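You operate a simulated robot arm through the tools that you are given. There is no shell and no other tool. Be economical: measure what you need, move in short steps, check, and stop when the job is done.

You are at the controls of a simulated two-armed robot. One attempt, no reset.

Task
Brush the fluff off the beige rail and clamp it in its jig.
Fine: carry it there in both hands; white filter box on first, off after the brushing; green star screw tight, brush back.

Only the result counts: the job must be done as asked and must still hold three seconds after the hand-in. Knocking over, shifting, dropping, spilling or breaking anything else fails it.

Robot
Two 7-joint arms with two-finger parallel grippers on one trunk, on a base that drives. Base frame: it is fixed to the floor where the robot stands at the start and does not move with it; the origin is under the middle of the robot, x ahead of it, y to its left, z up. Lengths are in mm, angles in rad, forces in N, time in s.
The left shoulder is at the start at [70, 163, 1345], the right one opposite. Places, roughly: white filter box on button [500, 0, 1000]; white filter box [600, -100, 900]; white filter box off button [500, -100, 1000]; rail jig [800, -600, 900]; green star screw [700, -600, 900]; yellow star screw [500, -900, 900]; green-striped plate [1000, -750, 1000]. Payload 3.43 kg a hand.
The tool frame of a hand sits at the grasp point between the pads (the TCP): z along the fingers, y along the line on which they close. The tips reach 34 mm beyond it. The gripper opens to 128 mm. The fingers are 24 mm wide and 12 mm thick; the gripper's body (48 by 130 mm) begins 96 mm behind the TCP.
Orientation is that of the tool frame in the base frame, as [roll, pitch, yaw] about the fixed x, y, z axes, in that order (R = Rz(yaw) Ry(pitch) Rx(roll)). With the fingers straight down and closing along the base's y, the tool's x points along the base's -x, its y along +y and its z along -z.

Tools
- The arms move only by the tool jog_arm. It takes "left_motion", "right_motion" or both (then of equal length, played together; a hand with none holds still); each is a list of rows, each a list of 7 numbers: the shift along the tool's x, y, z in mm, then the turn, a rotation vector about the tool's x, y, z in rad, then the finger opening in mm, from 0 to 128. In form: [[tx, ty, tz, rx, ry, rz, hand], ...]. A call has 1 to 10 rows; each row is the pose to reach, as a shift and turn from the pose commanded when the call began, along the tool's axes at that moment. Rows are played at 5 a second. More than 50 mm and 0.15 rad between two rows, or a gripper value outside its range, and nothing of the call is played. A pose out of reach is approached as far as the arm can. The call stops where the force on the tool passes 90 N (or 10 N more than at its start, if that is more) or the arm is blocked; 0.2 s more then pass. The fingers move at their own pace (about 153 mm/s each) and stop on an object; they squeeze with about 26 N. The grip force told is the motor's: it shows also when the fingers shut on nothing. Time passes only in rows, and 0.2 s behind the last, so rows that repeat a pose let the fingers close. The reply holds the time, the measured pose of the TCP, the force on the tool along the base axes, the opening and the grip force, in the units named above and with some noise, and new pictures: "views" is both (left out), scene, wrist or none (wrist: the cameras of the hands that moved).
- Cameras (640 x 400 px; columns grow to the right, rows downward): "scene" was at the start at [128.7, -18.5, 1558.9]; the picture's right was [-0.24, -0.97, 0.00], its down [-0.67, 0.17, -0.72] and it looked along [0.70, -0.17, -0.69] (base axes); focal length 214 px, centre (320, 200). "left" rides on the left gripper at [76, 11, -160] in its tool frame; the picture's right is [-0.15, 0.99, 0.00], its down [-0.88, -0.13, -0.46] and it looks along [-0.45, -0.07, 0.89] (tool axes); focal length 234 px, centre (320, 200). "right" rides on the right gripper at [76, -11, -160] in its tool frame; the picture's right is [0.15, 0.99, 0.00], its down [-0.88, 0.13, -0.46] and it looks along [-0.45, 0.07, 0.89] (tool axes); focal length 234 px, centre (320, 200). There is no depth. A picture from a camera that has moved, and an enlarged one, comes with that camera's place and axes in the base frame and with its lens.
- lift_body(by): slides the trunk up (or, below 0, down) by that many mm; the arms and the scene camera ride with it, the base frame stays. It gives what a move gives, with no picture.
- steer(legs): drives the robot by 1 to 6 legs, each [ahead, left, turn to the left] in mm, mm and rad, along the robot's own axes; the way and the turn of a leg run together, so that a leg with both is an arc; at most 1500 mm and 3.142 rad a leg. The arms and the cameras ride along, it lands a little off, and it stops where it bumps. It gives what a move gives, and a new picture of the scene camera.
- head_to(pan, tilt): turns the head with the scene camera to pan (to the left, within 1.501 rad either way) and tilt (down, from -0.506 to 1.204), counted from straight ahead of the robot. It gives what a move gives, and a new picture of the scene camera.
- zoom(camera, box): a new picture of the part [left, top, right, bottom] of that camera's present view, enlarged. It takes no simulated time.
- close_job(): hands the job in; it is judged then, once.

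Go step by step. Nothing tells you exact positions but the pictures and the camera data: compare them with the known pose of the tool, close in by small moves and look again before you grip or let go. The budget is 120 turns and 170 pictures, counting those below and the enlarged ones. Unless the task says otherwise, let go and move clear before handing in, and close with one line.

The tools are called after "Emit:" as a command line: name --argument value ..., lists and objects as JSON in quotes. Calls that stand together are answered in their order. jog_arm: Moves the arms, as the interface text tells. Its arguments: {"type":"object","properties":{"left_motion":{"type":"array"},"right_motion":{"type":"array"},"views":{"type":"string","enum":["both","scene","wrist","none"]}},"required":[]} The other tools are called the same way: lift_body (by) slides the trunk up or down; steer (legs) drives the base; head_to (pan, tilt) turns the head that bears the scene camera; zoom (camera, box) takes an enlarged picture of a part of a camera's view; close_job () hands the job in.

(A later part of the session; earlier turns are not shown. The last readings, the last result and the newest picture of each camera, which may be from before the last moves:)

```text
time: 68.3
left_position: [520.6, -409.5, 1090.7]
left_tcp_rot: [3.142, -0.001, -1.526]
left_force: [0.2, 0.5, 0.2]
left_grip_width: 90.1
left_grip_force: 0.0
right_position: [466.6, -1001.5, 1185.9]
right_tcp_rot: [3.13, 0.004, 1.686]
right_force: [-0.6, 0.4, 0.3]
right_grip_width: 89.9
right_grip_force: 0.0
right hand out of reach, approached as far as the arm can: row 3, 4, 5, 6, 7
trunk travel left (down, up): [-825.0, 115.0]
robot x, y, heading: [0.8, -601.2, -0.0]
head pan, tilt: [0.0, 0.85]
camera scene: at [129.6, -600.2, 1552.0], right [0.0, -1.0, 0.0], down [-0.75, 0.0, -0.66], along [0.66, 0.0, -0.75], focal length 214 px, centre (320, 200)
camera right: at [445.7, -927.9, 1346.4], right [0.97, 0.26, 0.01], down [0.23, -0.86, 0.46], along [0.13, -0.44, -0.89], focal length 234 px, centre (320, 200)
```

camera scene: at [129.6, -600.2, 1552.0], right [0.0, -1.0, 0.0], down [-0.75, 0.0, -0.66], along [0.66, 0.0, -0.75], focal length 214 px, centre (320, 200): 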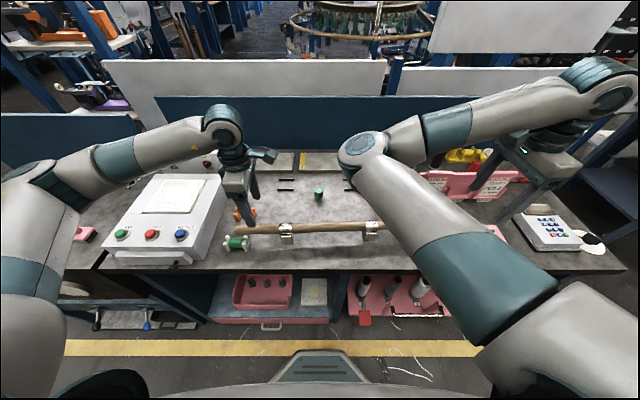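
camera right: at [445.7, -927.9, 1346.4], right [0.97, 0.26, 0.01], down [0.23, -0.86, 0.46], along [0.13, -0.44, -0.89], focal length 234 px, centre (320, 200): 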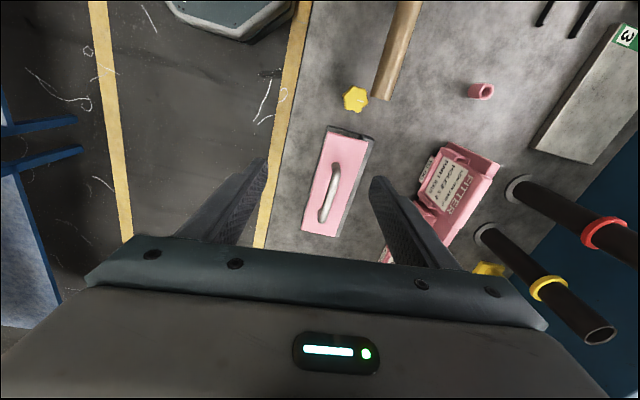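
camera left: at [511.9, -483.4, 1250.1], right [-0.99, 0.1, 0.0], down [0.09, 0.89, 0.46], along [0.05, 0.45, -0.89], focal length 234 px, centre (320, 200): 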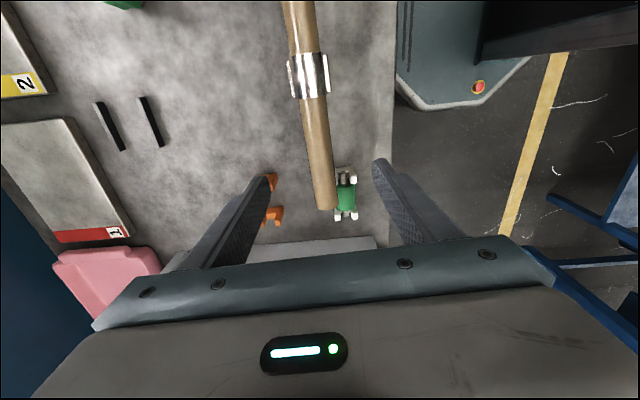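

Emit:
jog_arm --right_motion '[[20, 25, 10, 0.01, 0, 0.02, 90], [45, 45, 20, 0.01, 0, 0.04, 90], [70, 65, 40, 0.01, 0, 0.06, 90], [97, 91, 60, 0.01, 0, 0.07, 90], [97, 91, 90, 0.01, 0, 0.07, 90]]'

```text
time: 69.5
left_position: [520.6, -410.4, 1091.5]
left_tcp_rot: [-3.14, -0.001, -1.525]
left_force: [0.6, 0.1, 0.2]
left_grip_width: 89.9
left_grip_force: 0.0
right_position: [477.9, -1003.4, 1167.0]
right_tcp_rot: [3.138, 0.004, 1.621]
right_force: [-0.3, 0.8, -0.1]
right_grip_width: 90.0
right_grip_force: 0.1
right hand out of reach, approached as far as the arm can: row 1, 2, 3, 4, 5
trunk travel left (down, up): [-825.0, 115.0]
robot x, y, heading: [1.1, -602.7, 0.003]
head pan, tilt: [0.0, 0.85]
camera scene: at [128.8, -600.0, 1552.0], right [0.0, -1.0, 0.0], down [-0.75, 0.0, -0.66], along [0.66, 0.0, -0.75], focal length 214 px, centre (320, 200)
camera right: at [462.2, -928.5, 1327.9], right [0.98, 0.2, 0.0], down [0.17, -0.87, 0.46], along [0.09, -0.45, -0.89], focal length 234 px, centre (320, 200)
```

scene: 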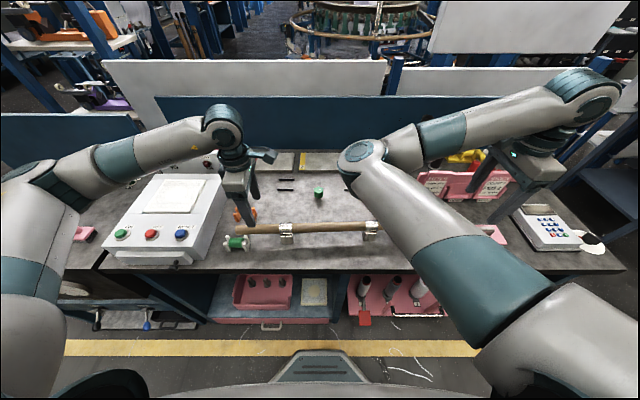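
right: 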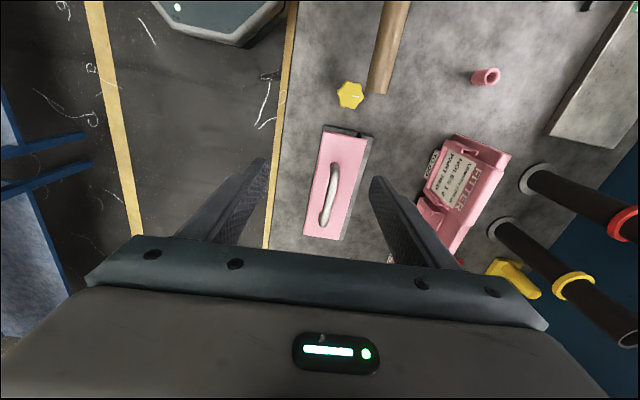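

The right arm cannot go inward with that wrist turn. I turn it back and use the same orientation as the left hand.

Emit:
jog_arm --right_motion '[[0, 0, -10, 0, 0, -0.15, 90], [0, 0, -20, 0, 0, -0.3, 90], [0, 0, -30, 0, 0, -0.45, 90], [0, 0, -40, 0, 0, -0.6, 90], [0, 0, -50, 0, 0, -0.75, 90], [0, 0, -60, 0, 0, -0.9, 90], [0, 0, -60, 0, 0, -1.05, 90], [0, 0, -60, 0, 0, -1.2, 90], [0, 0, -60, 0, 0, -1.35, 90], [0, 0, -60, 0, 0, -1.5, 90]]' --views "none"

Emit:
jog_arm --right_motion '[[0, 10, 0, 0, 0, -0.15, 90], [0, 20, 0, 0, 0, -0.3, 90], [0, 30, 0, 0, 0, -0.45, 90], [0, 40, 0, 0, 0, -0.6, 90], [0, 50, 0, 0, 0, -0.75, 90], [0, 60, 0, 0, 0, -0.9, 90], [0, 70, 0, 0, 0, -1.05, 90], [0, 80, 0, 0, 0, -1.2, 90], [0, 90, 0, 0, 0, -1.35, 90], [0, 100, 0, 0, 0, -1.5, 90]]'

```text
time: 71.7
left_position: [520.4, -409.6, 1091.4]
left_tcp_rot: [-3.139, 0.001, -1.528]
left_force: [-0.7, -0.4, 1.0]
left_grip_width: 89.9
left_grip_force: 0.2
right_position: [475.7, -1002.7, 1227.2]
right_tcp_rot: [-3.138, 0.001, 3.122]
right_force: [0.5, 0.6, 0.3]
right_grip_width: 90.2
right_grip_force: 0.1
trunk travel left (down, up): [-825.0, 115.0]
robot x, y, heading: [0.8, -599.9, 0.0]
head pan, tilt: [0.0, 0.85]
```

```text
time: 73.9
left_position: [521.2, -409.6, 1091.1]
left_tcp_rot: [-3.141, -0.001, -1.526]
left_force: [-0.8, 0.0, -0.1]
left_grip_width: 90.3
left_grip_force: 0.0
right_position: [505.3, -1000.5, 1218.8]
right_tcp_rot: [-3.139, -0.002, -1.662]
right_force: [-0.1, -0.1, -0.4]
right_grip_width: 89.9
right_grip_force: 0.0
right hand out of reach, approached as far as the arm can: row 1, 2, 3, 4, 5, 6, 7, 8, 9, 10
trunk travel left (down, up): [-825.0, 115.0]
robot x, y, heading: [0.4, -601.8, -0.001]
head pan, tilt: [0.0, 0.85]
camera scene: at [129.2, -599.7, 1552.0], right [0.0, -1.0, 0.0], down [-0.75, 0.0, -0.66], along [0.66, 0.0, -0.75], focal length 214 px, centre (320, 200)
camera right: at [509.0, -1076.4, 1379.2], right [-1.0, -0.06, 0.0], down [-0.05, 0.89, 0.45], along [-0.02, 0.45, -0.89], focal length 234 px, centre (320, 200)
```

scene: 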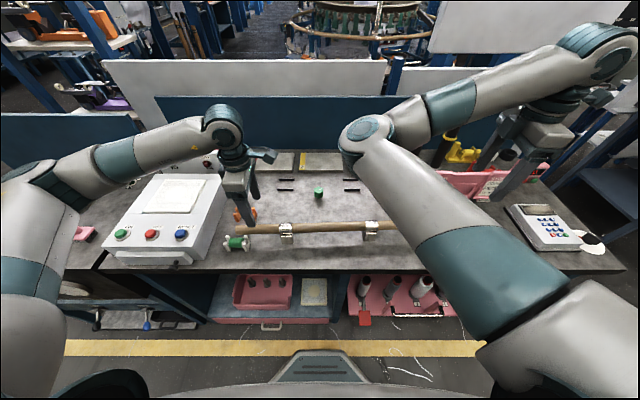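
right: 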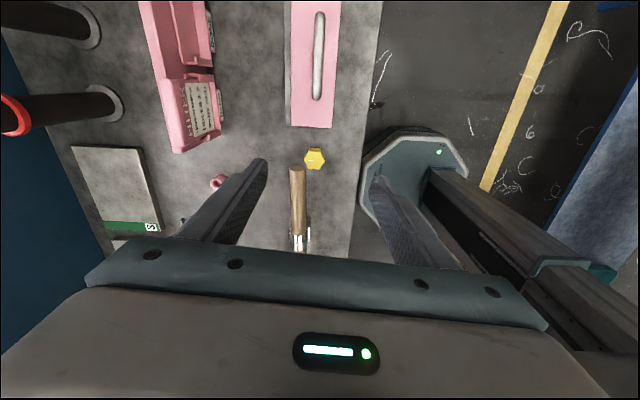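

The right arm's elbow sits inward, so it can't come further left; I'll instead shift the robot left and slightly back so both hands fall outside the brackets.

Emit:
steer --legs '[[-100, 110, 0]]'

Emit:
jog_arm --right_motion '[[0, -45, 0, 0, 0, 0, 90], [0, -90, 10, 0, 0, -0.05, 90], [0, -130, 30, 0, 0, -0.1, 90], [0, -135, 60, 0, 0, -0.13, 90]]'

```text
time: 75.3
left_position: [422.0, -302.8, 1091.2]
left_tcp_rot: [-3.141, 0.002, -1.526]
left_force: [0.0, 0.5, 0.8]
left_grip_width: 90.2
left_grip_force: 0.0
right_position: [405.6, -892.1, 1216.9]
right_tcp_rot: [-3.139, -0.002, -1.665]
right_force: [0.7, 0.5, 1.2]
right_grip_width: 89.5
right_grip_force: 0.1
trunk travel left (down, up): [-825.0, 115.0]
robot x, y, heading: [-98.6, -493.0, 0.0]
head pan, tilt: [0.0, 0.85]
camera scene: at [31.1, -492.8, 1551.8], right [0.0, -1.0, 0.0], down [-0.75, 0.0, -0.66], along [0.66, 0.0, -0.75], focal length 214 px, centre (320, 200)
```

scene: 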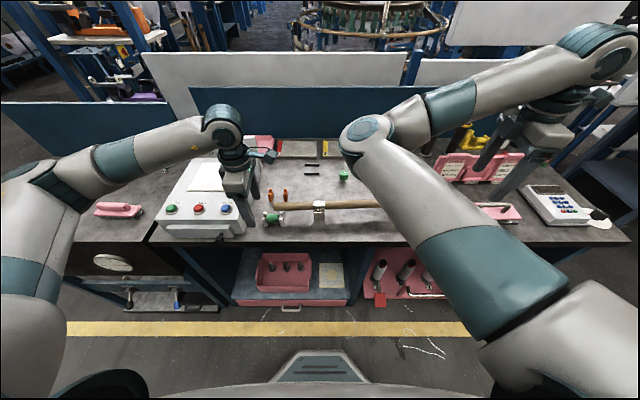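

```text
time: 76.3
left_position: [422.5, -301.9, 1090.3]
left_tcp_rot: [-3.141, 0.0, -1.526]
left_force: [0.1, -0.5, -0.8]
left_grip_width: 90.0
left_grip_force: 0.1
right_position: [538.6, -904.6, 1158.2]
right_tcp_rot: [-3.14, -0.001, -1.536]
right_force: [0.0, -0.3, 0.7]
right_grip_width: 90.0
right_grip_force: 0.0
trunk travel left (down, up): [-825.0, 115.0]
robot x, y, heading: [-96.7, -493.0, 0.003]
head pan, tilt: [0.0, 0.85]
camera scene: at [30.2, -491.5, 1552.0], right [0.0, -1.0, 0.0], down [-0.75, 0.0, -0.66], along [0.66, 0.0, -0.75], focal length 214 px, centre (320, 200)
camera right: at [553.4, -980.6, 1318.5], right [-0.98, -0.18, 0.0], down [-0.16, 0.88, 0.45], along [-0.08, 0.45, -0.89], focal length 234 px, centre (320, 200)
```

scene: 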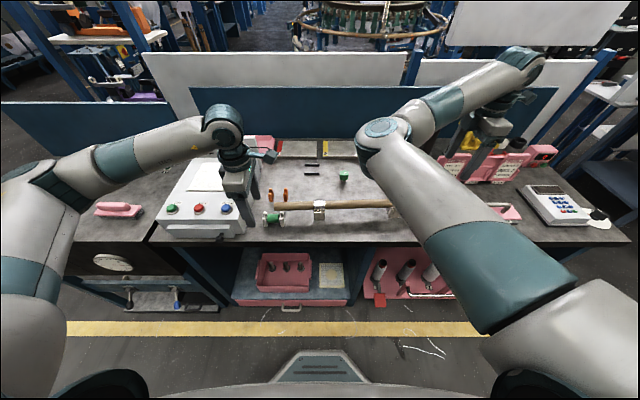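
right: 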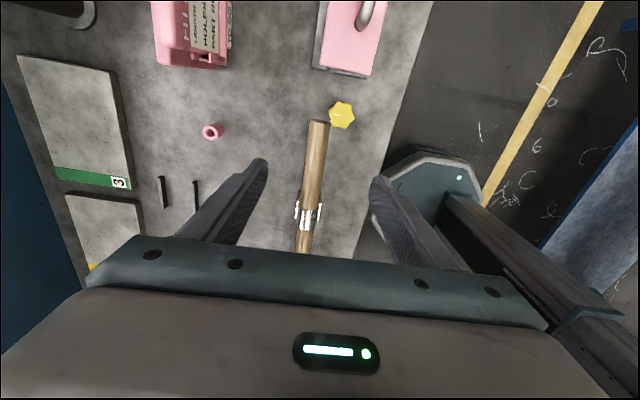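

Now both are reachable. Rail line: x≈521 at y −410, x≈540 at y −885, centre z≈960. I bring both hands above these points.

Emit:
jog_arm --left_motion '[[25, -25, 0, 0, 0, 0, 70], [50, -48, 0, 0, 0, 0, 70], [80, -70, 0, 0, 0, 0, 70], [112, -93.6, 10, 0, 0, 0, 70], [112.3, -93.6, 50, 0, 0, 0, 70], [112.3, -93.6, 75, 0, 0, 0, 70]]' --right_motion '[[-5, 0, 20, 0, 0, 0, 70], [-10, 0, 50, 0, 0, 0, 70], [-19.5, -2.3, 80, 0, 0, 0, 70], [-19.5, -2.3, 110, 0, 0, 0, 70], [-19.5, -2.3, 130, 0, 0, 0, 70], [-19.5, -2.3, 143, 0, 0, 0, 70]]'

```text
time: 77.7
left_position: [519.8, -409.0, 1016.5]
left_tcp_rot: [-3.141, 0.001, -1.527]
left_force: [0.3, 0.1, -0.3]
left_grip_width: 69.8
left_grip_force: 0.1
right_position: [540.2, -884.9, 1015.1]
right_tcp_rot: [-3.138, -0.004, -1.536]
right_force: [-0.5, -1.1, 0.0]
right_grip_width: 70.1
right_grip_force: 0.0
trunk travel left (down, up): [-825.0, 115.0]
robot x, y, heading: [-96.9, -493.8, 0.005]
head pan, tilt: [0.0, 0.85]
camera scene: at [29.3, -490.6, 1552.1], right [0.0, -1.0, 0.0], down [-0.75, 0.0, -0.66], along [0.66, 0.0, -0.75], focal length 214 px, centre (320, 200)
camera right: at [554.5, -960.3, 1176.0], right [-0.98, -0.18, 0.0], down [-0.16, 0.88, 0.45], along [-0.08, 0.45, -0.89], focal length 234 px, centre (320, 200)
camera left: at [511.0, -483.9, 1175.2], right [-0.99, 0.1, 0.0], down [0.09, 0.89, 0.46], along [0.05, 0.45, -0.89], focal length 234 px, centre (320, 200)
```

scene: 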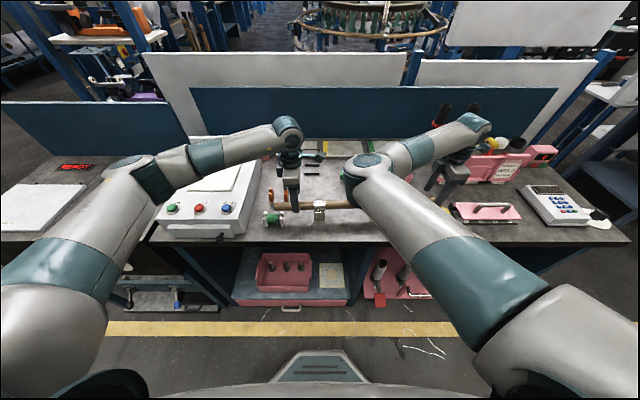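
right: 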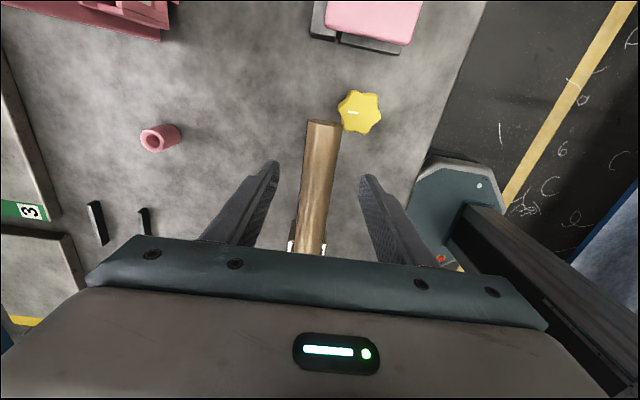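
left: 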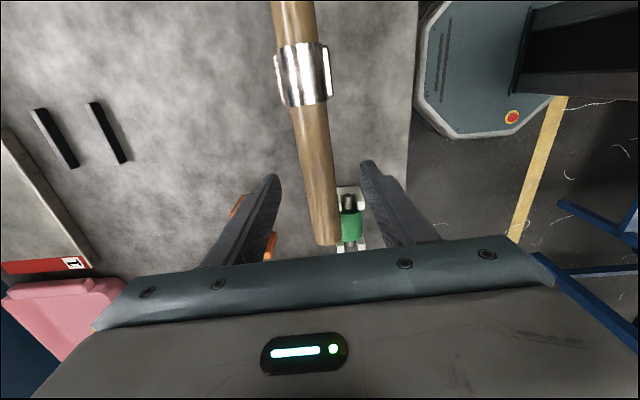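

Both hands straddle the rail. I lower 40 mm and look.

Emit:
jog_arm --left_motion '[[0, 0, 15, 0, 0, 0, 70], [0, 0, 30, 0, 0, 0, 70], [0, 0, 40, 0, 0, 0, 70]]' --right_motion '[[0, 0, 15, 0, 0, 0, 70], [0, 0, 30, 0, 0, 0, 70], [0, 0, 39, 0, 0, 0, 70]]' --views "wrist"

Emit:
zoom --camera "scene" --box '[250, 140, 350, 240]'

```text
time: 78.5
left_position: [521.7, -410.0, 976.1]
left_tcp_rot: [-3.141, -0.002, -1.526]
left_force: [0.7, -0.2, 0.0]
left_grip_width: 70.0
left_grip_force: 0.1
right_position: [540.2, -885.7, 976.0]
right_tcp_rot: [-3.139, -0.001, -1.534]
right_force: [-0.4, 0.0, 0.2]
right_grip_width: 69.9
right_grip_force: 0.1
trunk travel left (down, up): [-825.0, 115.0]
robot x, y, heading: [-96.6, -493.6, 0.003]
head pan, tilt: [0.0, 0.85]
camera right: at [554.7, -961.2, 1137.1], right [-0.98, -0.18, 0.0], down [-0.16, 0.88, 0.45], along [-0.08, 0.45, -0.89], focal length 234 px, centre (320, 200)
camera left: at [511.7, -484.5, 1135.3], right [-0.99, 0.1, 0.0], down [0.09, 0.89, 0.46], along [0.05, 0.45, -0.89], focal length 234 px, centre (320, 200)
```

right: 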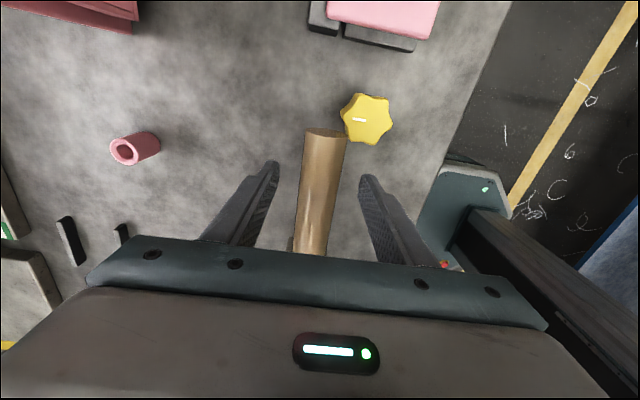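
left: 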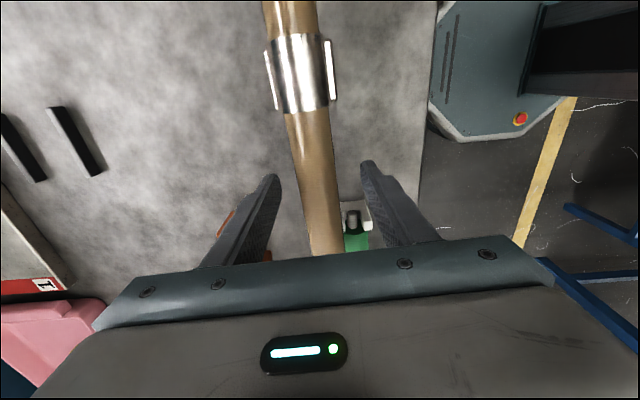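

```text
4.00 times, centred on (300, 190) of scene
camera zoom: at [29.4, -491.4, 1552.0], right [0.0, -1.0, 0.0], down [-0.75, 0.0, -0.66], along [0.66, 0.0, -0.75], focal length 858 px, centre (400, 240)
```

zoom: 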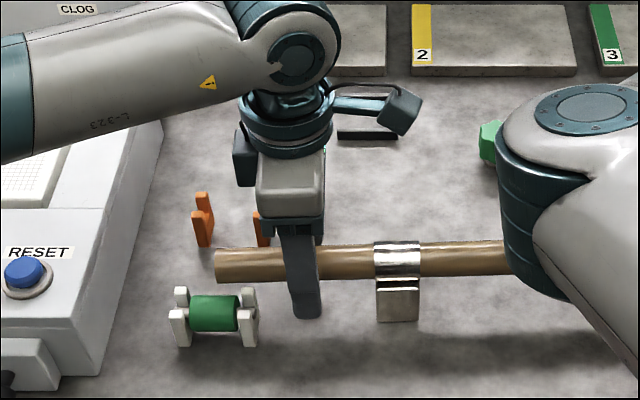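

Emit:
jog_arm --left_motion '[[0, 0, 0, 0, 0, 0, 45], [0, 0, 0, 0, 0, 0, 20], [0, 0, 0, 0, 0, 0, 10], [0, 0, 0, 0, 0, 0, 5]]' --right_motion '[[0, 0, 0, 0, 0, 0, 45], [0, 0, 0, 0, 0, 0, 20], [0, 0, 0, 0, 0, 0, 10], [0, 0, 0, 0, 0, 0, 5]]' --views "wrist"

```text
time: 79.5
left_position: [520.5, -408.7, 976.9]
left_tcp_rot: [-3.14, -0.002, -1.526]
left_force: [3.1, 0.7, 1.3]
left_grip_width: 31.7
left_grip_force: 26.1
right_position: [540.1, -885.8, 976.6]
right_tcp_rot: [-3.139, -0.002, -1.535]
right_force: [0.2, -0.5, 0.0]
right_grip_width: 31.5
right_grip_force: 25.5
trunk travel left (down, up): [-825.0, 115.0]
robot x, y, heading: [-98.1, -491.5, -0.002]
head pan, tilt: [0.0, 0.85]
camera right: at [555.0, -960.8, 1137.4], right [-0.98, -0.18, 0.0], down [-0.16, 0.88, 0.45], along [-0.08, 0.45, -0.89], focal length 234 px, centre (320, 200)
camera left: at [511.9, -484.1, 1135.3], right [-0.99, 0.1, 0.0], down [0.09, 0.89, 0.46], along [0.05, 0.45, -0.89], focal length 234 px, centre (320, 200)
```

right: 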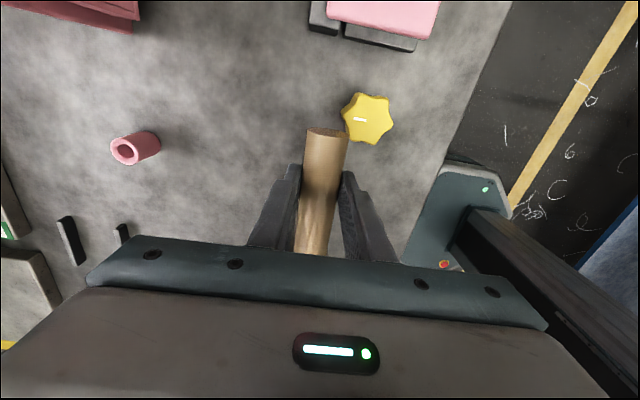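
left: 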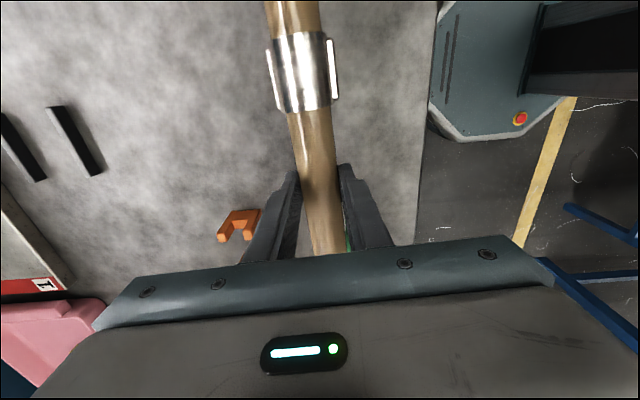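

Both hold the rail (31.6 mm). I lift gently and see whether the brackets come along.

Emit:
jog_arm --left_motion '[[0, 0, -4, 0, 0, 0, 5], [0, 0, -8, 0, 0, 0, 5], [0, 0, -14, 0, 0, 0, 5], [0, 0, -20, 0, 0, 0, 5]]' --right_motion '[[0, 0, -4, 0, 0, 0, 5], [0, 0, -8, 0, 0, 0, 5], [0, 0, -14, 0, 0, 0, 5], [0, 0, -20, 0, 0, 0, 5]]' --views "none"

Emit:
zoom --camera "scene" --box '[250, 140, 350, 240]'

```text
time: 80.5
left_position: [521.0, -408.7, 995.9]
left_tcp_rot: [-3.14, 0.002, -1.528]
left_force: [0.5, 0.6, -5.3]
left_grip_width: 31.7
left_grip_force: 25.8
right_position: [540.5, -885.3, 996.0]
right_tcp_rot: [-3.14, -0.002, -1.536]
right_force: [-0.5, -0.3, -5.2]
right_grip_width: 31.7
right_grip_force: 25.6
trunk travel left (down, up): [-825.0, 115.0]
robot x, y, heading: [-97.7, -493.8, 0.003]
head pan, tilt: [0.0, 0.85]
```

```text
4.00 times, centred on (300, 190) of scene
camera zoom: at [30.6, -491.5, 1551.8], right [0.0, -1.0, 0.0], down [-0.75, 0.0, -0.66], along [0.66, 0.0, -0.75], focal length 858 px, centre (400, 240)
```

zoom: 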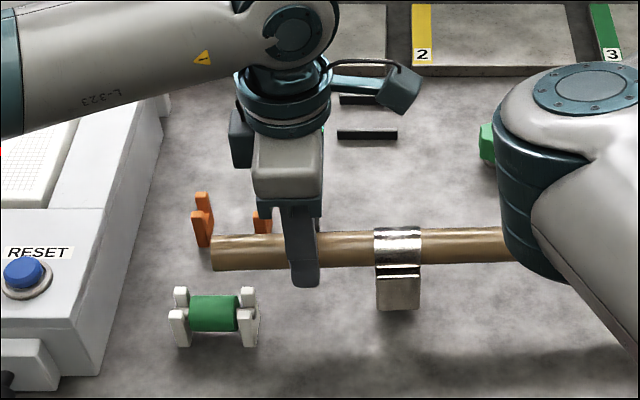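

The brackets are part of the rail. I lift it clear and drive forward with it held level.

Emit:
jog_arm --left_motion '[[0, 0, -20, 0, 0, 0, 5], [0, 0, -40, 0, 0, 0, 5], [0, 0, -60, 0, 0, 0, 5], [0, 0, -75, 0, 0, 0, 5]]' --right_motion '[[0, 0, -20, 0, 0, 0, 5], [0, 0, -40, 0, 0, 0, 5], [0, 0, -60, 0, 0, 0, 5], [0, 0, -75, 0, 0, 0, 5]]' --views "none"

Emit:
steer --legs '[[98, 37, 0]]'

```text
time: 81.5
left_position: [519.6, -408.3, 1071.2]
left_tcp_rot: [3.141, 0.002, -1.527]
left_force: [1.1, 5.1, -7.1]
left_grip_width: 31.6
left_grip_force: 26.0
right_position: [541.1, -885.2, 1070.9]
right_tcp_rot: [-3.14, -0.002, -1.535]
right_force: [-1.4, -5.5, -2.7]
right_grip_width: 31.7
right_grip_force: 26.1
trunk travel left (down, up): [-825.0, 115.0]
robot x, y, heading: [-99.4, -495.7, 0.001]
head pan, tilt: [0.0, 0.85]
```

```text
time: 82.6
left_position: [616.7, -374.2, 1072.4]
left_tcp_rot: [-3.139, 0.004, -1.526]
left_force: [0.7, 8.7, -6.6]
left_grip_width: 31.9
left_grip_force: 26.1
right_position: [638.4, -850.5, 1070.8]
right_tcp_rot: [-3.14, -0.003, -1.534]
right_force: [-1.1, -9.7, -3.1]
right_grip_width: 31.5
right_grip_force: 26.0
trunk travel left (down, up): [-825.0, 115.0]
robot x, y, heading: [-2.7, -460.3, -0.002]
head pan, tilt: [0.0, 0.85]
camera scene: at [126.9, -455.1, 1552.1], right [0.0, -1.0, 0.0], down [-0.75, 0.0, -0.66], along [0.66, 0.0, -0.75], focal length 214 px, centre (320, 200)
```

scene: 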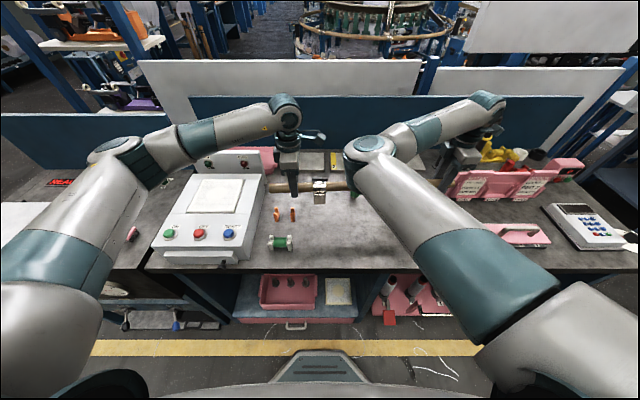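

Now extend both arms toward the jig in step, straightening the rail, in two portions.

Emit:
jog_arm --left_motion '[[0.7, -28, 0, 0, 0, 0.007, 5], [1.2, -56, 0, 0, 0, 0.014, 5], [1.7, -84.4, 0, 0, 0, 0.02, 5]]' --right_motion '[[0.7, -24.5, 0, 0, 0, 0.007, 5], [1.4, -49, 0, 0, 0, 0.014, 5], [2, -73.5, 0, 0, 0, 0.02, 5]]' --views "scene"

```text
time: 83.4
left_position: [704.8, -372.0, 1069.6]
left_tcp_rot: [3.14, 0.0, -1.547]
left_force: [1.1, -7.9, -5.8]
left_grip_width: 31.5
left_grip_force: 26.1
right_position: [716.7, -849.4, 1068.1]
right_tcp_rot: [3.141, -0.001, -1.556]
right_force: [-1.4, 6.1, -6.6]
right_grip_width: 31.7
right_grip_force: 26.0
trunk travel left (down, up): [-825.0, 115.0]
robot x, y, heading: [1.7, -452.1, 0.003]
head pan, tilt: [0.0, 0.85]
camera scene: at [131.5, -455.1, 1551.5], right [0.0, -1.0, 0.0], down [-0.75, 0.0, -0.66], along [0.66, 0.0, -0.75], focal length 214 px, centre (320, 200)
```

scene: 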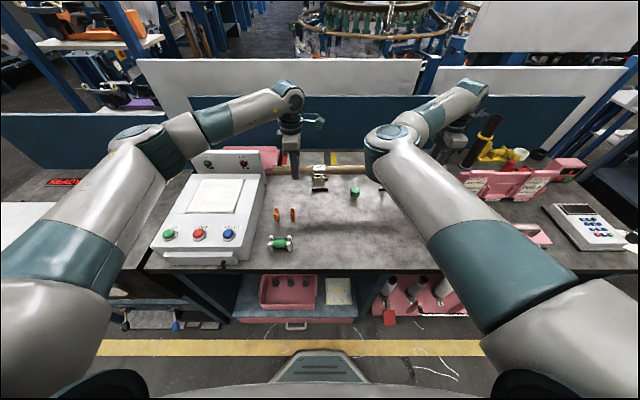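

Emit:
jog_arm --left_motion '[[0.6, -27, 0, 0, 0, 0.008, 5], [1.2, -54, 0, 0, 0, 0.017, 5], [1.9, -80.7, 0, 0, 0, 0.025, 5]]' --right_motion '[[-0.1, -23, 0, 0, 0, 0.008, 5], [-0.3, -46, 0, 0, 0, 0.017, 5], [-0.4, -68.8, 0, 0, 0, 0.025, 5]]'

```text
time: 84.2
left_position: [783.5, -371.4, 1070.8]
left_tcp_rot: [3.14, 0.001, -1.572]
left_force: [1.5, -5.3, -5.7]
left_grip_width: 31.5
left_grip_force: 26.1
right_position: [782.3, -848.6, 1070.5]
right_tcp_rot: [-3.141, -0.003, -1.58]
right_force: [-0.6, 5.5, -5.0]
right_grip_width: 31.7
right_grip_force: 25.6
trunk travel left (down, up): [-825.0, 115.0]
robot x, y, heading: [0.7, -454.3, 0.0]
head pan, tilt: [0.0, 0.85]
camera scene: at [129.2, -456.4, 1551.8], right [0.0, -1.0, 0.0], down [-0.75, 0.0, -0.66], along [0.66, 0.0, -0.75], focal length 214 px, centre (320, 200)
camera right: at [793.4, -925.0, 1230.7], right [-0.99, -0.14, 0.0], down [-0.12, 0.88, 0.45], along [-0.06, 0.45, -0.89], focal length 234 px, centre (320, 200)
camera left: at [772.1, -447.2, 1229.3], right [-0.99, 0.15, 0.0], down [0.13, 0.88, 0.46], along [0.07, 0.45, -0.89], focal length 234 px, centre (320, 200)
```

scene: 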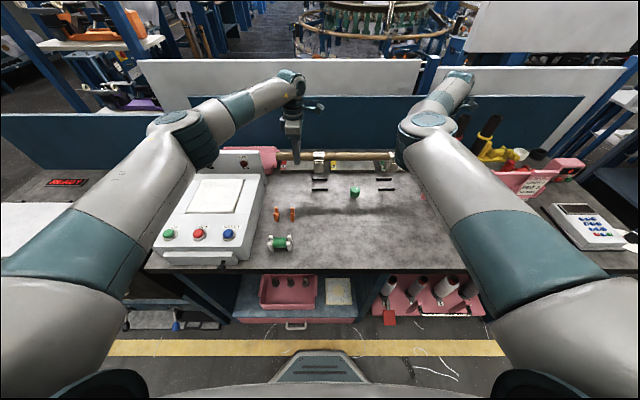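
right: 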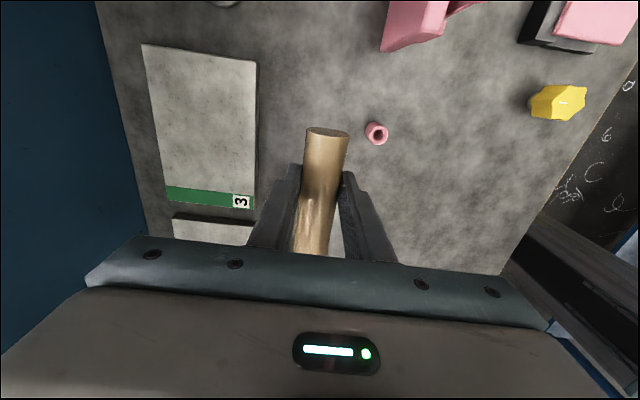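
left: 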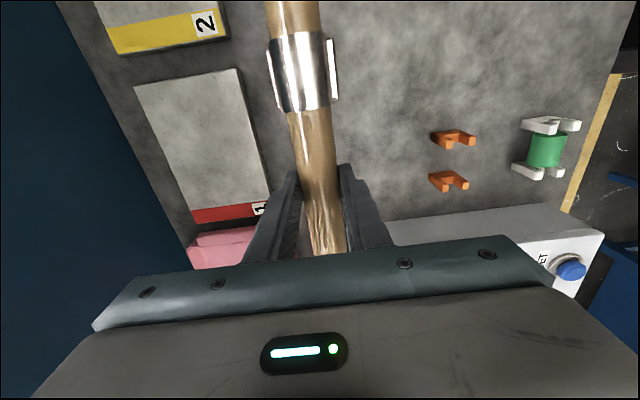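

Emit:
zoom --camera "scene" --box '[260, 130, 420, 230]'

```text
4.00 times, centred on (340, 180) of scene
camera zoom: at [129.2, -456.4, 1551.8], right [0.0, -1.0, 0.0], down [-0.75, 0.0, -0.66], along [0.66, 0.0, -0.75], focal length 858 px, centre (240, 280)
```

zoom: 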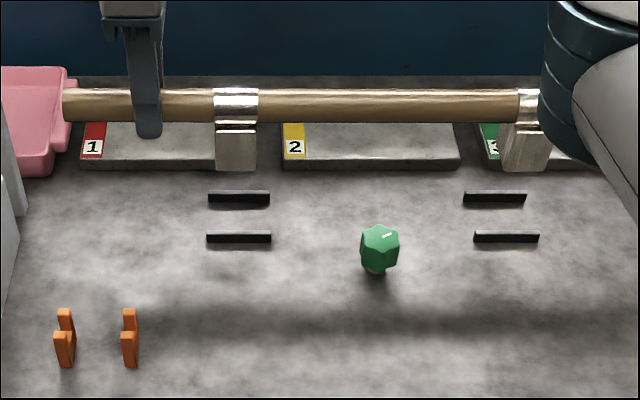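

Feet are right behind/over the strips in projection; jig centre is x≈785.7, y≈−595.5. I correct by 2–3 mm and lower to just above the strips.

Emit:
jog_arm --left_motion '[[0.5, -2.2, 20, 0, 0, 0, 5], [0.5, -2.2, 40, 0, 0, 0, 5], [0.5, -2.2, 60, 0, 0, 0, 5], [0.5, -2.2, 72, 0, 0, 0, 5]]' --right_motion '[[-0.5, -3.4, 20, 0, 0, 0, 5], [-0.5, -3.4, 40, 0, 0, 0, 5], [-0.5, -3.4, 60, 0, 0, 0, 5], [-0.5, -3.4, 72, 0, 0, 0, 5]]' --views "none"

Emit:
zoom --camera "scene" --box '[260, 130, 420, 230]'

```text
time: 85.2
left_position: [786.1, -369.8, 997.2]
left_tcp_rot: [3.14, 0.002, -1.571]
left_force: [2.6, -2.6, -6.5]
left_grip_width: 31.9
left_grip_force: 25.6
right_position: [787.3, -846.8, 997.7]
right_tcp_rot: [3.141, -0.003, -1.58]
right_force: [-0.8, 2.3, -4.1]
right_grip_width: 31.6
right_grip_force: 26.2
trunk travel left (down, up): [-825.0, 115.0]
robot x, y, heading: [0.7, -453.8, -0.002]
head pan, tilt: [0.0, 0.85]
```

```text
4.00 times, centred on (340, 180) of scene
camera zoom: at [129.9, -454.9, 1551.8], right [0.0, -1.0, 0.0], down [-0.75, 0.0, -0.66], along [0.66, 0.0, -0.75], focal length 858 px, centre (240, 280)
```

zoom: 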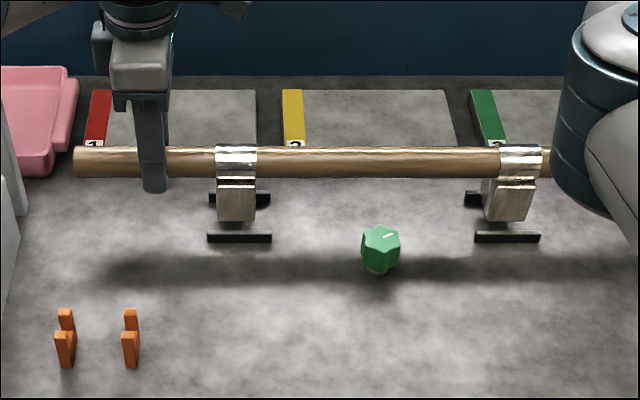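

Feet sit between the strip pairs. Lowering the last 20 mm slowly.

Emit:
jog_arm --left_motion '[[0, 0, 8, 0, 0, 0, 5], [0, 0, 14, 0, 0, 0, 5], [0, 0, 18, 0, 0, 0, 5], [0, 0, 20.5, 0, 0, 0, 5]]' --right_motion '[[0, 0, 8, 0, 0, 0, 5], [0, 0, 14, 0, 0, 0, 5], [0, 0, 18, 0, 0, 0, 5], [0, 0, 21, 0, 0, 0, 5]]' --views "none"

Emit:
zoom --camera "scene" --box '[260, 130, 420, 230]'

```text
time: 86.2
left_position: [784.5, -371.4, 978.4]
left_tcp_rot: [-3.141, 0.003, -1.569]
left_force: [1.4, 1.3, -8.0]
left_grip_width: 31.7
left_grip_force: 25.9
right_position: [785.4, -847.8, 976.6]
right_tcp_rot: [-3.141, -0.003, -1.581]
right_force: [-1.0, -2.5, -3.8]
right_grip_width: 31.7
right_grip_force: 25.7
trunk travel left (down, up): [-825.0, 115.0]
robot x, y, heading: [2.4, -457.1, -0.002]
head pan, tilt: [0.0, 0.85]
```

```text
4.00 times, centred on (340, 180) of scene
camera zoom: at [129.3, -454.6, 1551.8], right [0.0, -1.0, 0.0], down [-0.75, 0.0, -0.66], along [0.66, 0.0, -0.75], focal length 858 px, centre (240, 280)
```

zoom: 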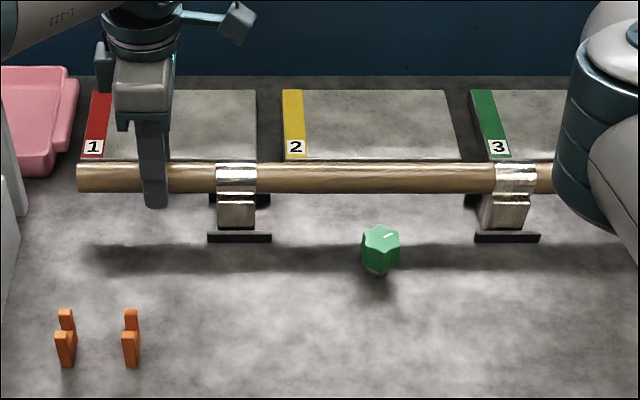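

Almost seated, weight still on the hands. I go a few more millimetres in small steps until the forces lift.

Emit:
jog_arm --left_motion '[[0, 0, 1.3, 0, 0, 0, 5], [0, 0, 2.6, 0, 0, 0, 5]]' --right_motion '[[0, 0, 1, 0, 0, 0, 5], [0, 0, 2, 0, 0, 0, 5]]' --views "none"

```text
time: 86.8
left_position: [786.1, -371.3, 977.0]
left_tcp_rot: [-3.14, 0.002, -1.57]
left_force: [0.7, 5.6, -1.6]
left_grip_width: 31.7
left_grip_force: 26.6
right_position: [784.3, -847.8, 976.8]
right_tcp_rot: [-3.14, -0.006, -1.582]
right_force: [1.8, -6.0, -1.2]
right_grip_width: 31.7
right_grip_force: 26.1
trunk travel left (down, up): [-825.0, 115.0]
robot x, y, heading: [-1.5, -458.5, -0.001]
head pan, tilt: [0.0, 0.85]
```

Emit:
jog_arm --left_motion '[[0, 0, 1, 0, 0, 0, 5]]' --right_motion '[[0, 0, 1, 0, 0, 0, 5]]' --views "none"

Emit:
zoom --camera "scene" --box '[300, 150, 400, 213]'

```text
time: 87.2
left_position: [786.0, -370.7, 976.6]
left_tcp_rot: [-3.138, 0.003, -1.571]
left_force: [3.8, 7.4, 5.6]
left_grip_width: 31.9
left_grip_force: 26.6
right_position: [783.0, -847.9, 976.1]
right_tcp_rot: [-3.139, -0.005, -1.581]
right_force: [3.5, -8.0, 2.6]
right_grip_width: 31.7
right_grip_force: 26.2
trunk travel left (down, up): [-825.0, 115.0]
robot x, y, heading: [0.9, -456.9, 0.001]
head pan, tilt: [0.0, 0.85]
```

```text
6.35 times, centred on (350, 182) of scene
camera zoom: at [127.4, -454.0, 1552.2], right [0.0, -1.0, 0.0], down [-0.75, 0.0, -0.66], along [0.66, 0.0, -0.75], focal length 1362 px, centre (130, 318)
```

zoom: 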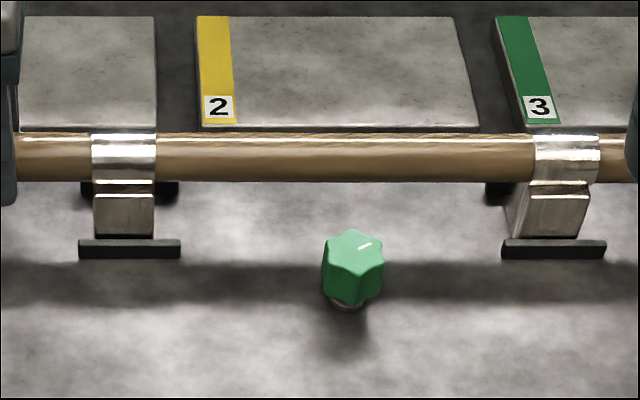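

Seated in the jig. Release both hands and rise.

Emit:
jog_arm --left_motion '[[0, 0, -1, 0, 0, 0, 35], [0, 0, -1, 0, 0, 0, 50], [0, 0, -1, 0, 0, 0, 60], [0, 0, -30, 0, 0, 0, 60], [0, 0, -70, 0, 0, 0, 60], [0, 0, -110, 0, 0, 0, 60]]' --right_motion '[[0, 0, -1, 0, 0, 0, 35], [0, 0, -1, 0, 0, 0, 50], [0, 0, -1, 0, 0, 0, 60], [0, 0, -30, 0, 0, 0, 60], [0, 0, -70, 0, 0, 0, 60], [0, 0, -110, 0, 0, 0, 60]]' --views "scene"

Emit:
zoom --camera "scene" --box '[260, 130, 420, 230]'

```text
time: 88.6
left_position: [783.1, -371.0, 1087.8]
left_tcp_rot: [-3.138, 0.0, -1.574]
left_force: [0.1, 0.5, -0.2]
left_grip_width: 59.7
left_grip_force: 0.0
right_position: [781.1, -847.2, 1085.7]
right_tcp_rot: [-3.14, -0.004, -1.583]
right_force: [0.4, 0.4, -1.0]
right_grip_width: 60.1
right_grip_force: 0.1
trunk travel left (down, up): [-825.0, 115.0]
robot x, y, heading: [0.9, -458.2, 0.001]
head pan, tilt: [0.0, 0.85]
camera scene: at [125.6, -454.2, 1552.0], right [0.0, -1.0, 0.0], down [-0.75, 0.0, -0.66], along [0.66, 0.0, -0.75], focal length 214 px, centre (320, 200)
```

scene: 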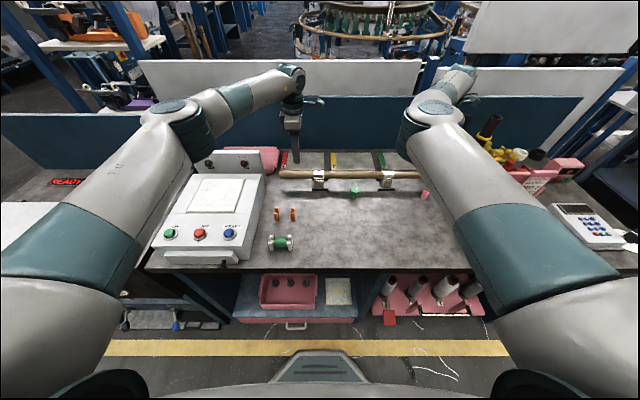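

```text
4.00 times, centred on (340, 180) of scene
camera zoom: at [125.6, -454.2, 1552.0], right [0.0, -1.0, 0.0], down [-0.75, 0.0, -0.66], along [0.66, 0.0, -0.75], focal length 858 px, centre (240, 280)
```

zoom: 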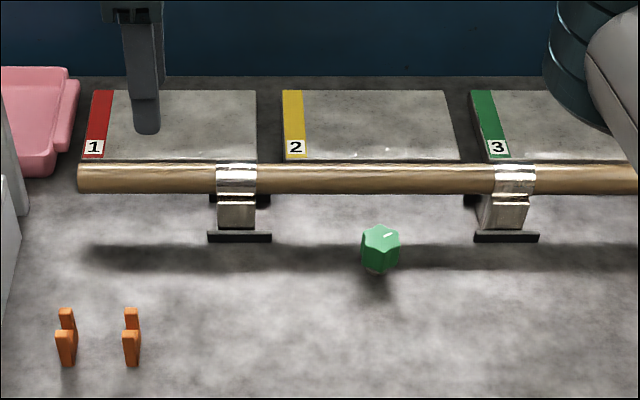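

The rail stays put in the jig. Now I withdraw the right arm outward and turn the left hand back so it can work the green star screw.

Emit:
jog_arm --left_motion '[[0, 8, -20, 0, 0, 0.15, 60], [0, 16, -40, 0, 0, 0.3, 60], [0, 24, -40, 0, 0, 0.45, 60], [0, 32, -40, 0, 0, 0.6, 60], [0, 40, -40, 0, 0, 0.75, 60], [0, 48, -40, 0, 0, 0.9, 60], [0, 56, -40, 0, 0, 1.05, 60], [0, 64, -40, 0, 0, 1.2, 60], [0, 72, -40, 0, 0, 1.35, 60], [0, 80, -40, 0, 0, 1.5, 60]]' --right_motion '[[0, 5, -40, 0, 0, 0, 60], [0, 15, -80, 0, 0, 0.15, 60], [15, 35, -115, 0, 0, 0.3, 60], [35, 55, -145, 0, 0, 0.45, 60], [60, 75, -170, 0, 0, 0.6, 60], [85, 95, -195, 0, 0, 0.75, 60], [110, 115, -220, 0, 0, 0.9, 60], [135, 135, -240, 0, 0, 1.05, 60], [160, 155, -260, 0, 0, 1.2, 60], [188, 174, -272, 0, 0, 1.35, 60]]'

```text
time: 90.8
left_position: [702.5, -371.4, 1126.5]
left_tcp_rot: [3.139, 0.002, -3.074]
left_force: [0.1, -0.6, 0.3]
left_grip_width: 60.1
left_grip_force: 0.1
right_position: [605.8, -1032.5, 1356.9]
right_tcp_rot: [-3.139, 0.004, -2.935]
right_force: [0.5, -0.4, -0.4]
right_grip_width: 60.3
right_grip_force: 0.1
trunk travel left (down, up): [-825.0, 115.0]
robot x, y, heading: [-0.7, -453.7, -0.004]
head pan, tilt: [0.0, 0.85]
camera scene: at [125.9, -455.9, 1552.1], right [0.0, -1.0, 0.0], down [-0.75, 0.0, -0.66], along [0.66, 0.0, -0.75], focal length 214 px, centre (320, 200)
camera right: at [534.4, -1060.4, 1517.9], right [-0.35, 0.94, 0.0], down [0.83, 0.31, 0.46], along [0.43, 0.16, -0.89], focal length 234 px, centre (320, 200)
camera left: at [626.0, -365.3, 1285.3], right [0.08, 1.0, 0.0], down [0.89, -0.07, 0.46], along [0.46, -0.03, -0.89], focal length 234 px, centre (320, 200)
```

scene: 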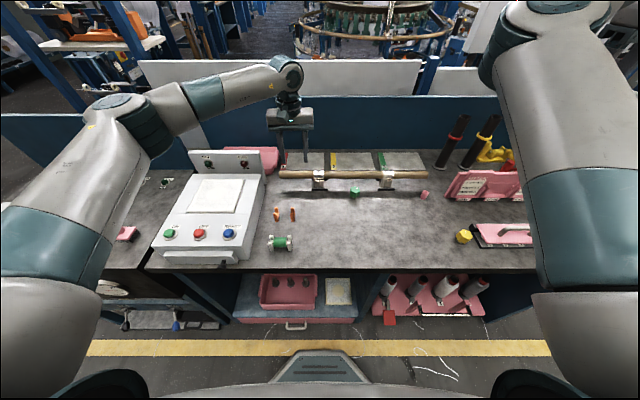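
right: 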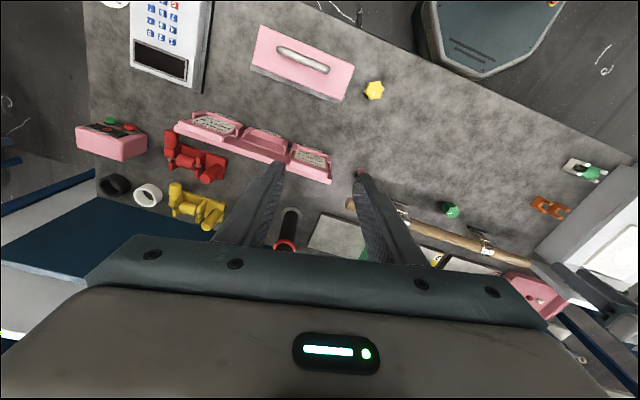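
left: 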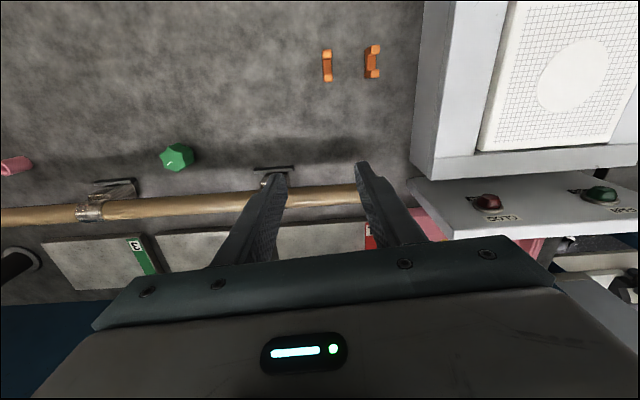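

Emit:
steer --legs '[[0, -190, 0]]'

Emit:
jog_arm --left_motion '[[0, -20, 0, 0, 0, 0.02, 60], [0, -35, 0, 0, 0, 0.067, 60]]' --views "wrist"

Emit:
zoom --camera "left" --box '[230, 80, 410, 220]'

```text
time: 92.4
left_position: [704.2, -557.6, 1126.3]
left_tcp_rot: [-3.141, 0.001, -3.073]
left_force: [0.3, 0.8, 0.0]
left_grip_width: 60.1
left_grip_force: 0.0
right_position: [606.5, -1217.3, 1358.6]
right_tcp_rot: [-3.134, 0.001, -2.929]
right_force: [0.7, 0.7, -0.2]
right_grip_width: 59.8
right_grip_force: 0.0
trunk travel left (down, up): [-825.0, 115.0]
robot x, y, heading: [-0.7, -644.3, -0.003]
head pan, tilt: [0.0, 0.85]
camera scene: at [127.2, -638.9, 1552.0], right [0.0, -1.0, 0.0], down [-0.75, 0.0, -0.66], along [0.66, 0.0, -0.75], focal length 214 px, centre (320, 200)
```

scene: 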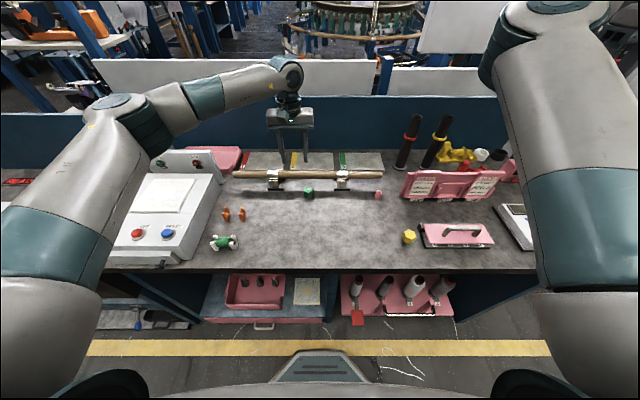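

```text
time: 93.0
left_position: [706.5, -594.2, 1126.1]
left_tcp_rot: [-3.141, 0.001, -3.139]
left_force: [0.7, -0.5, -0.2]
left_grip_width: 59.9
left_grip_force: 0.1
right_position: [607.5, -1219.6, 1356.6]
right_tcp_rot: [-3.137, 0.0, -2.931]
right_force: [-0.5, 0.2, -0.2]
right_grip_width: 60.0
right_grip_force: 0.1
trunk travel left (down, up): [-825.0, 115.0]
robot x, y, heading: [-0.9, -642.1, 0.002]
head pan, tilt: [0.0, 0.85]
camera left: at [630.0, -581.5, 1285.3], right [0.14, 0.99, 0.0], down [0.88, -0.13, 0.46], along [0.45, -0.06, -0.89], focal length 234 px, centre (320, 200)
```

left: 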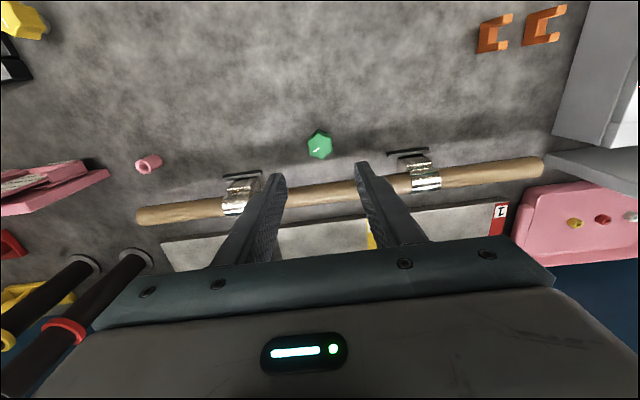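

```text
2.86 times, centred on (320, 150) of left
camera zoom: at [630.0, -581.5, 1285.3], right [0.14, 0.99, 0.0], down [0.88, -0.13, 0.46], along [0.45, -0.06, -0.89], focal length 669 px, centre (320, 343)
```

zoom: 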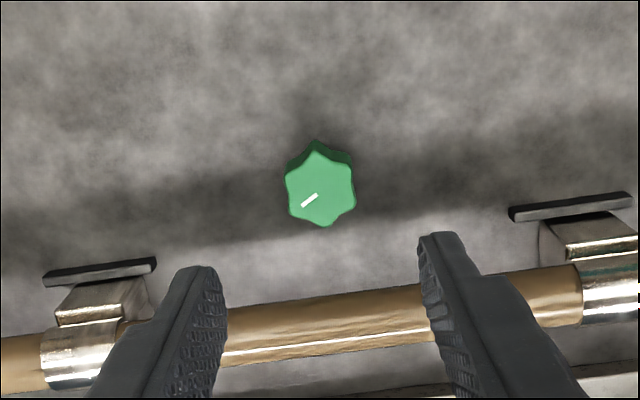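

Green knob centre is at about [717.5, −594.6], top z≈938. I pre-rotate the hand counter-clockwise and come down above it.

Emit:
jog_arm --left_motion '[[-5, 0, 10, 0, 0, -0.15, 60], [-11, -0.4, 30, 0, 0, -0.3, 60], [-11, -0.4, 50, 0, 0, -0.45, 60], [-11, -0.4, 70, 0, 0, -0.6, 60], [-11, -0.4, 90, 0, 0, -0.75, 60], [-11, -0.4, 115, 0, 0, -0.85, 60]]' --views "wrist"

Emit:
zoom --camera "left" --box '[230, 80, 410, 220]'

Emit:
zoom --camera "scene" --box '[260, 150, 360, 215]'

```text
time: 94.4
left_position: [719.2, -594.9, 1010.8]
left_tcp_rot: [-3.142, 0.002, -2.286]
left_force: [-0.8, -0.1, 0.4]
left_grip_width: 60.0
left_grip_force: 0.1
right_position: [607.6, -1220.4, 1358.1]
right_tcp_rot: [-3.138, 0.0, -2.93]
right_force: [-0.4, 1.0, 0.4]
right_grip_width: 59.9
right_grip_force: 0.1
trunk travel left (down, up): [-825.0, 115.0]
robot x, y, heading: [4.7, -644.8, -0.003]
head pan, tilt: [0.0, 0.85]
camera left: at [659.7, -643.3, 1169.4], right [-0.65, 0.76, 0.0], down [0.68, 0.58, 0.46], along [0.35, 0.3, -0.89], focal length 234 px, centre (320, 200)
```

left: 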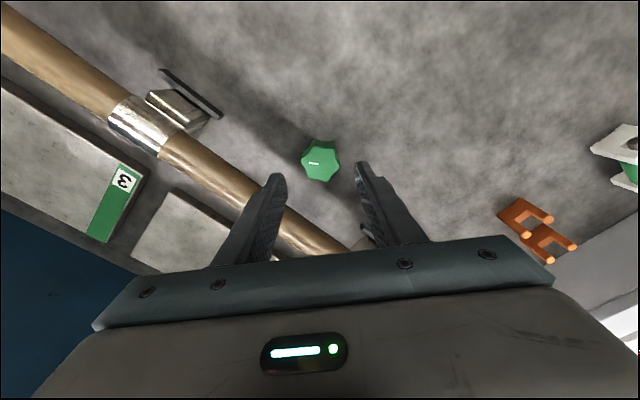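

```text
2.86 times, centred on (320, 150) of left
camera zoom: at [659.7, -643.3, 1169.4], right [-0.65, 0.76, 0.0], down [0.68, 0.58, 0.46], along [0.35, 0.3, -0.89], focal length 669 px, centre (320, 343)
```

zoom: 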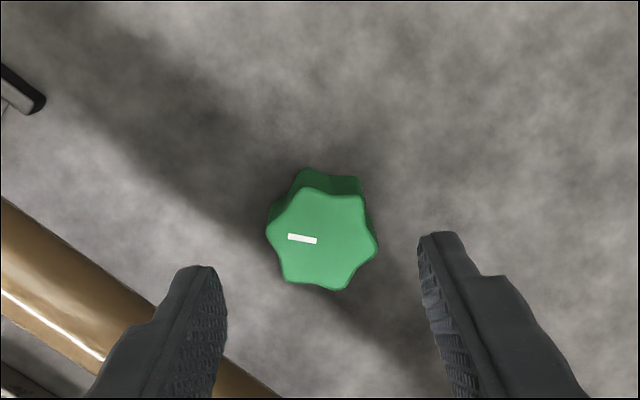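

```text
6.15 times, centred on (310, 182) of scene
camera zoom: at [127.7, -642.4, 1552.0], right [0.0, -1.0, 0.0], down [-0.75, 0.0, -0.66], along [0.66, 0.0, -0.75], focal length 1320 px, centre (382, 308)
```

zoom: 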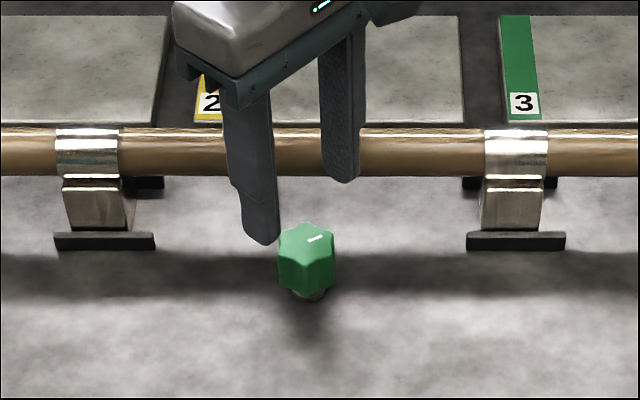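

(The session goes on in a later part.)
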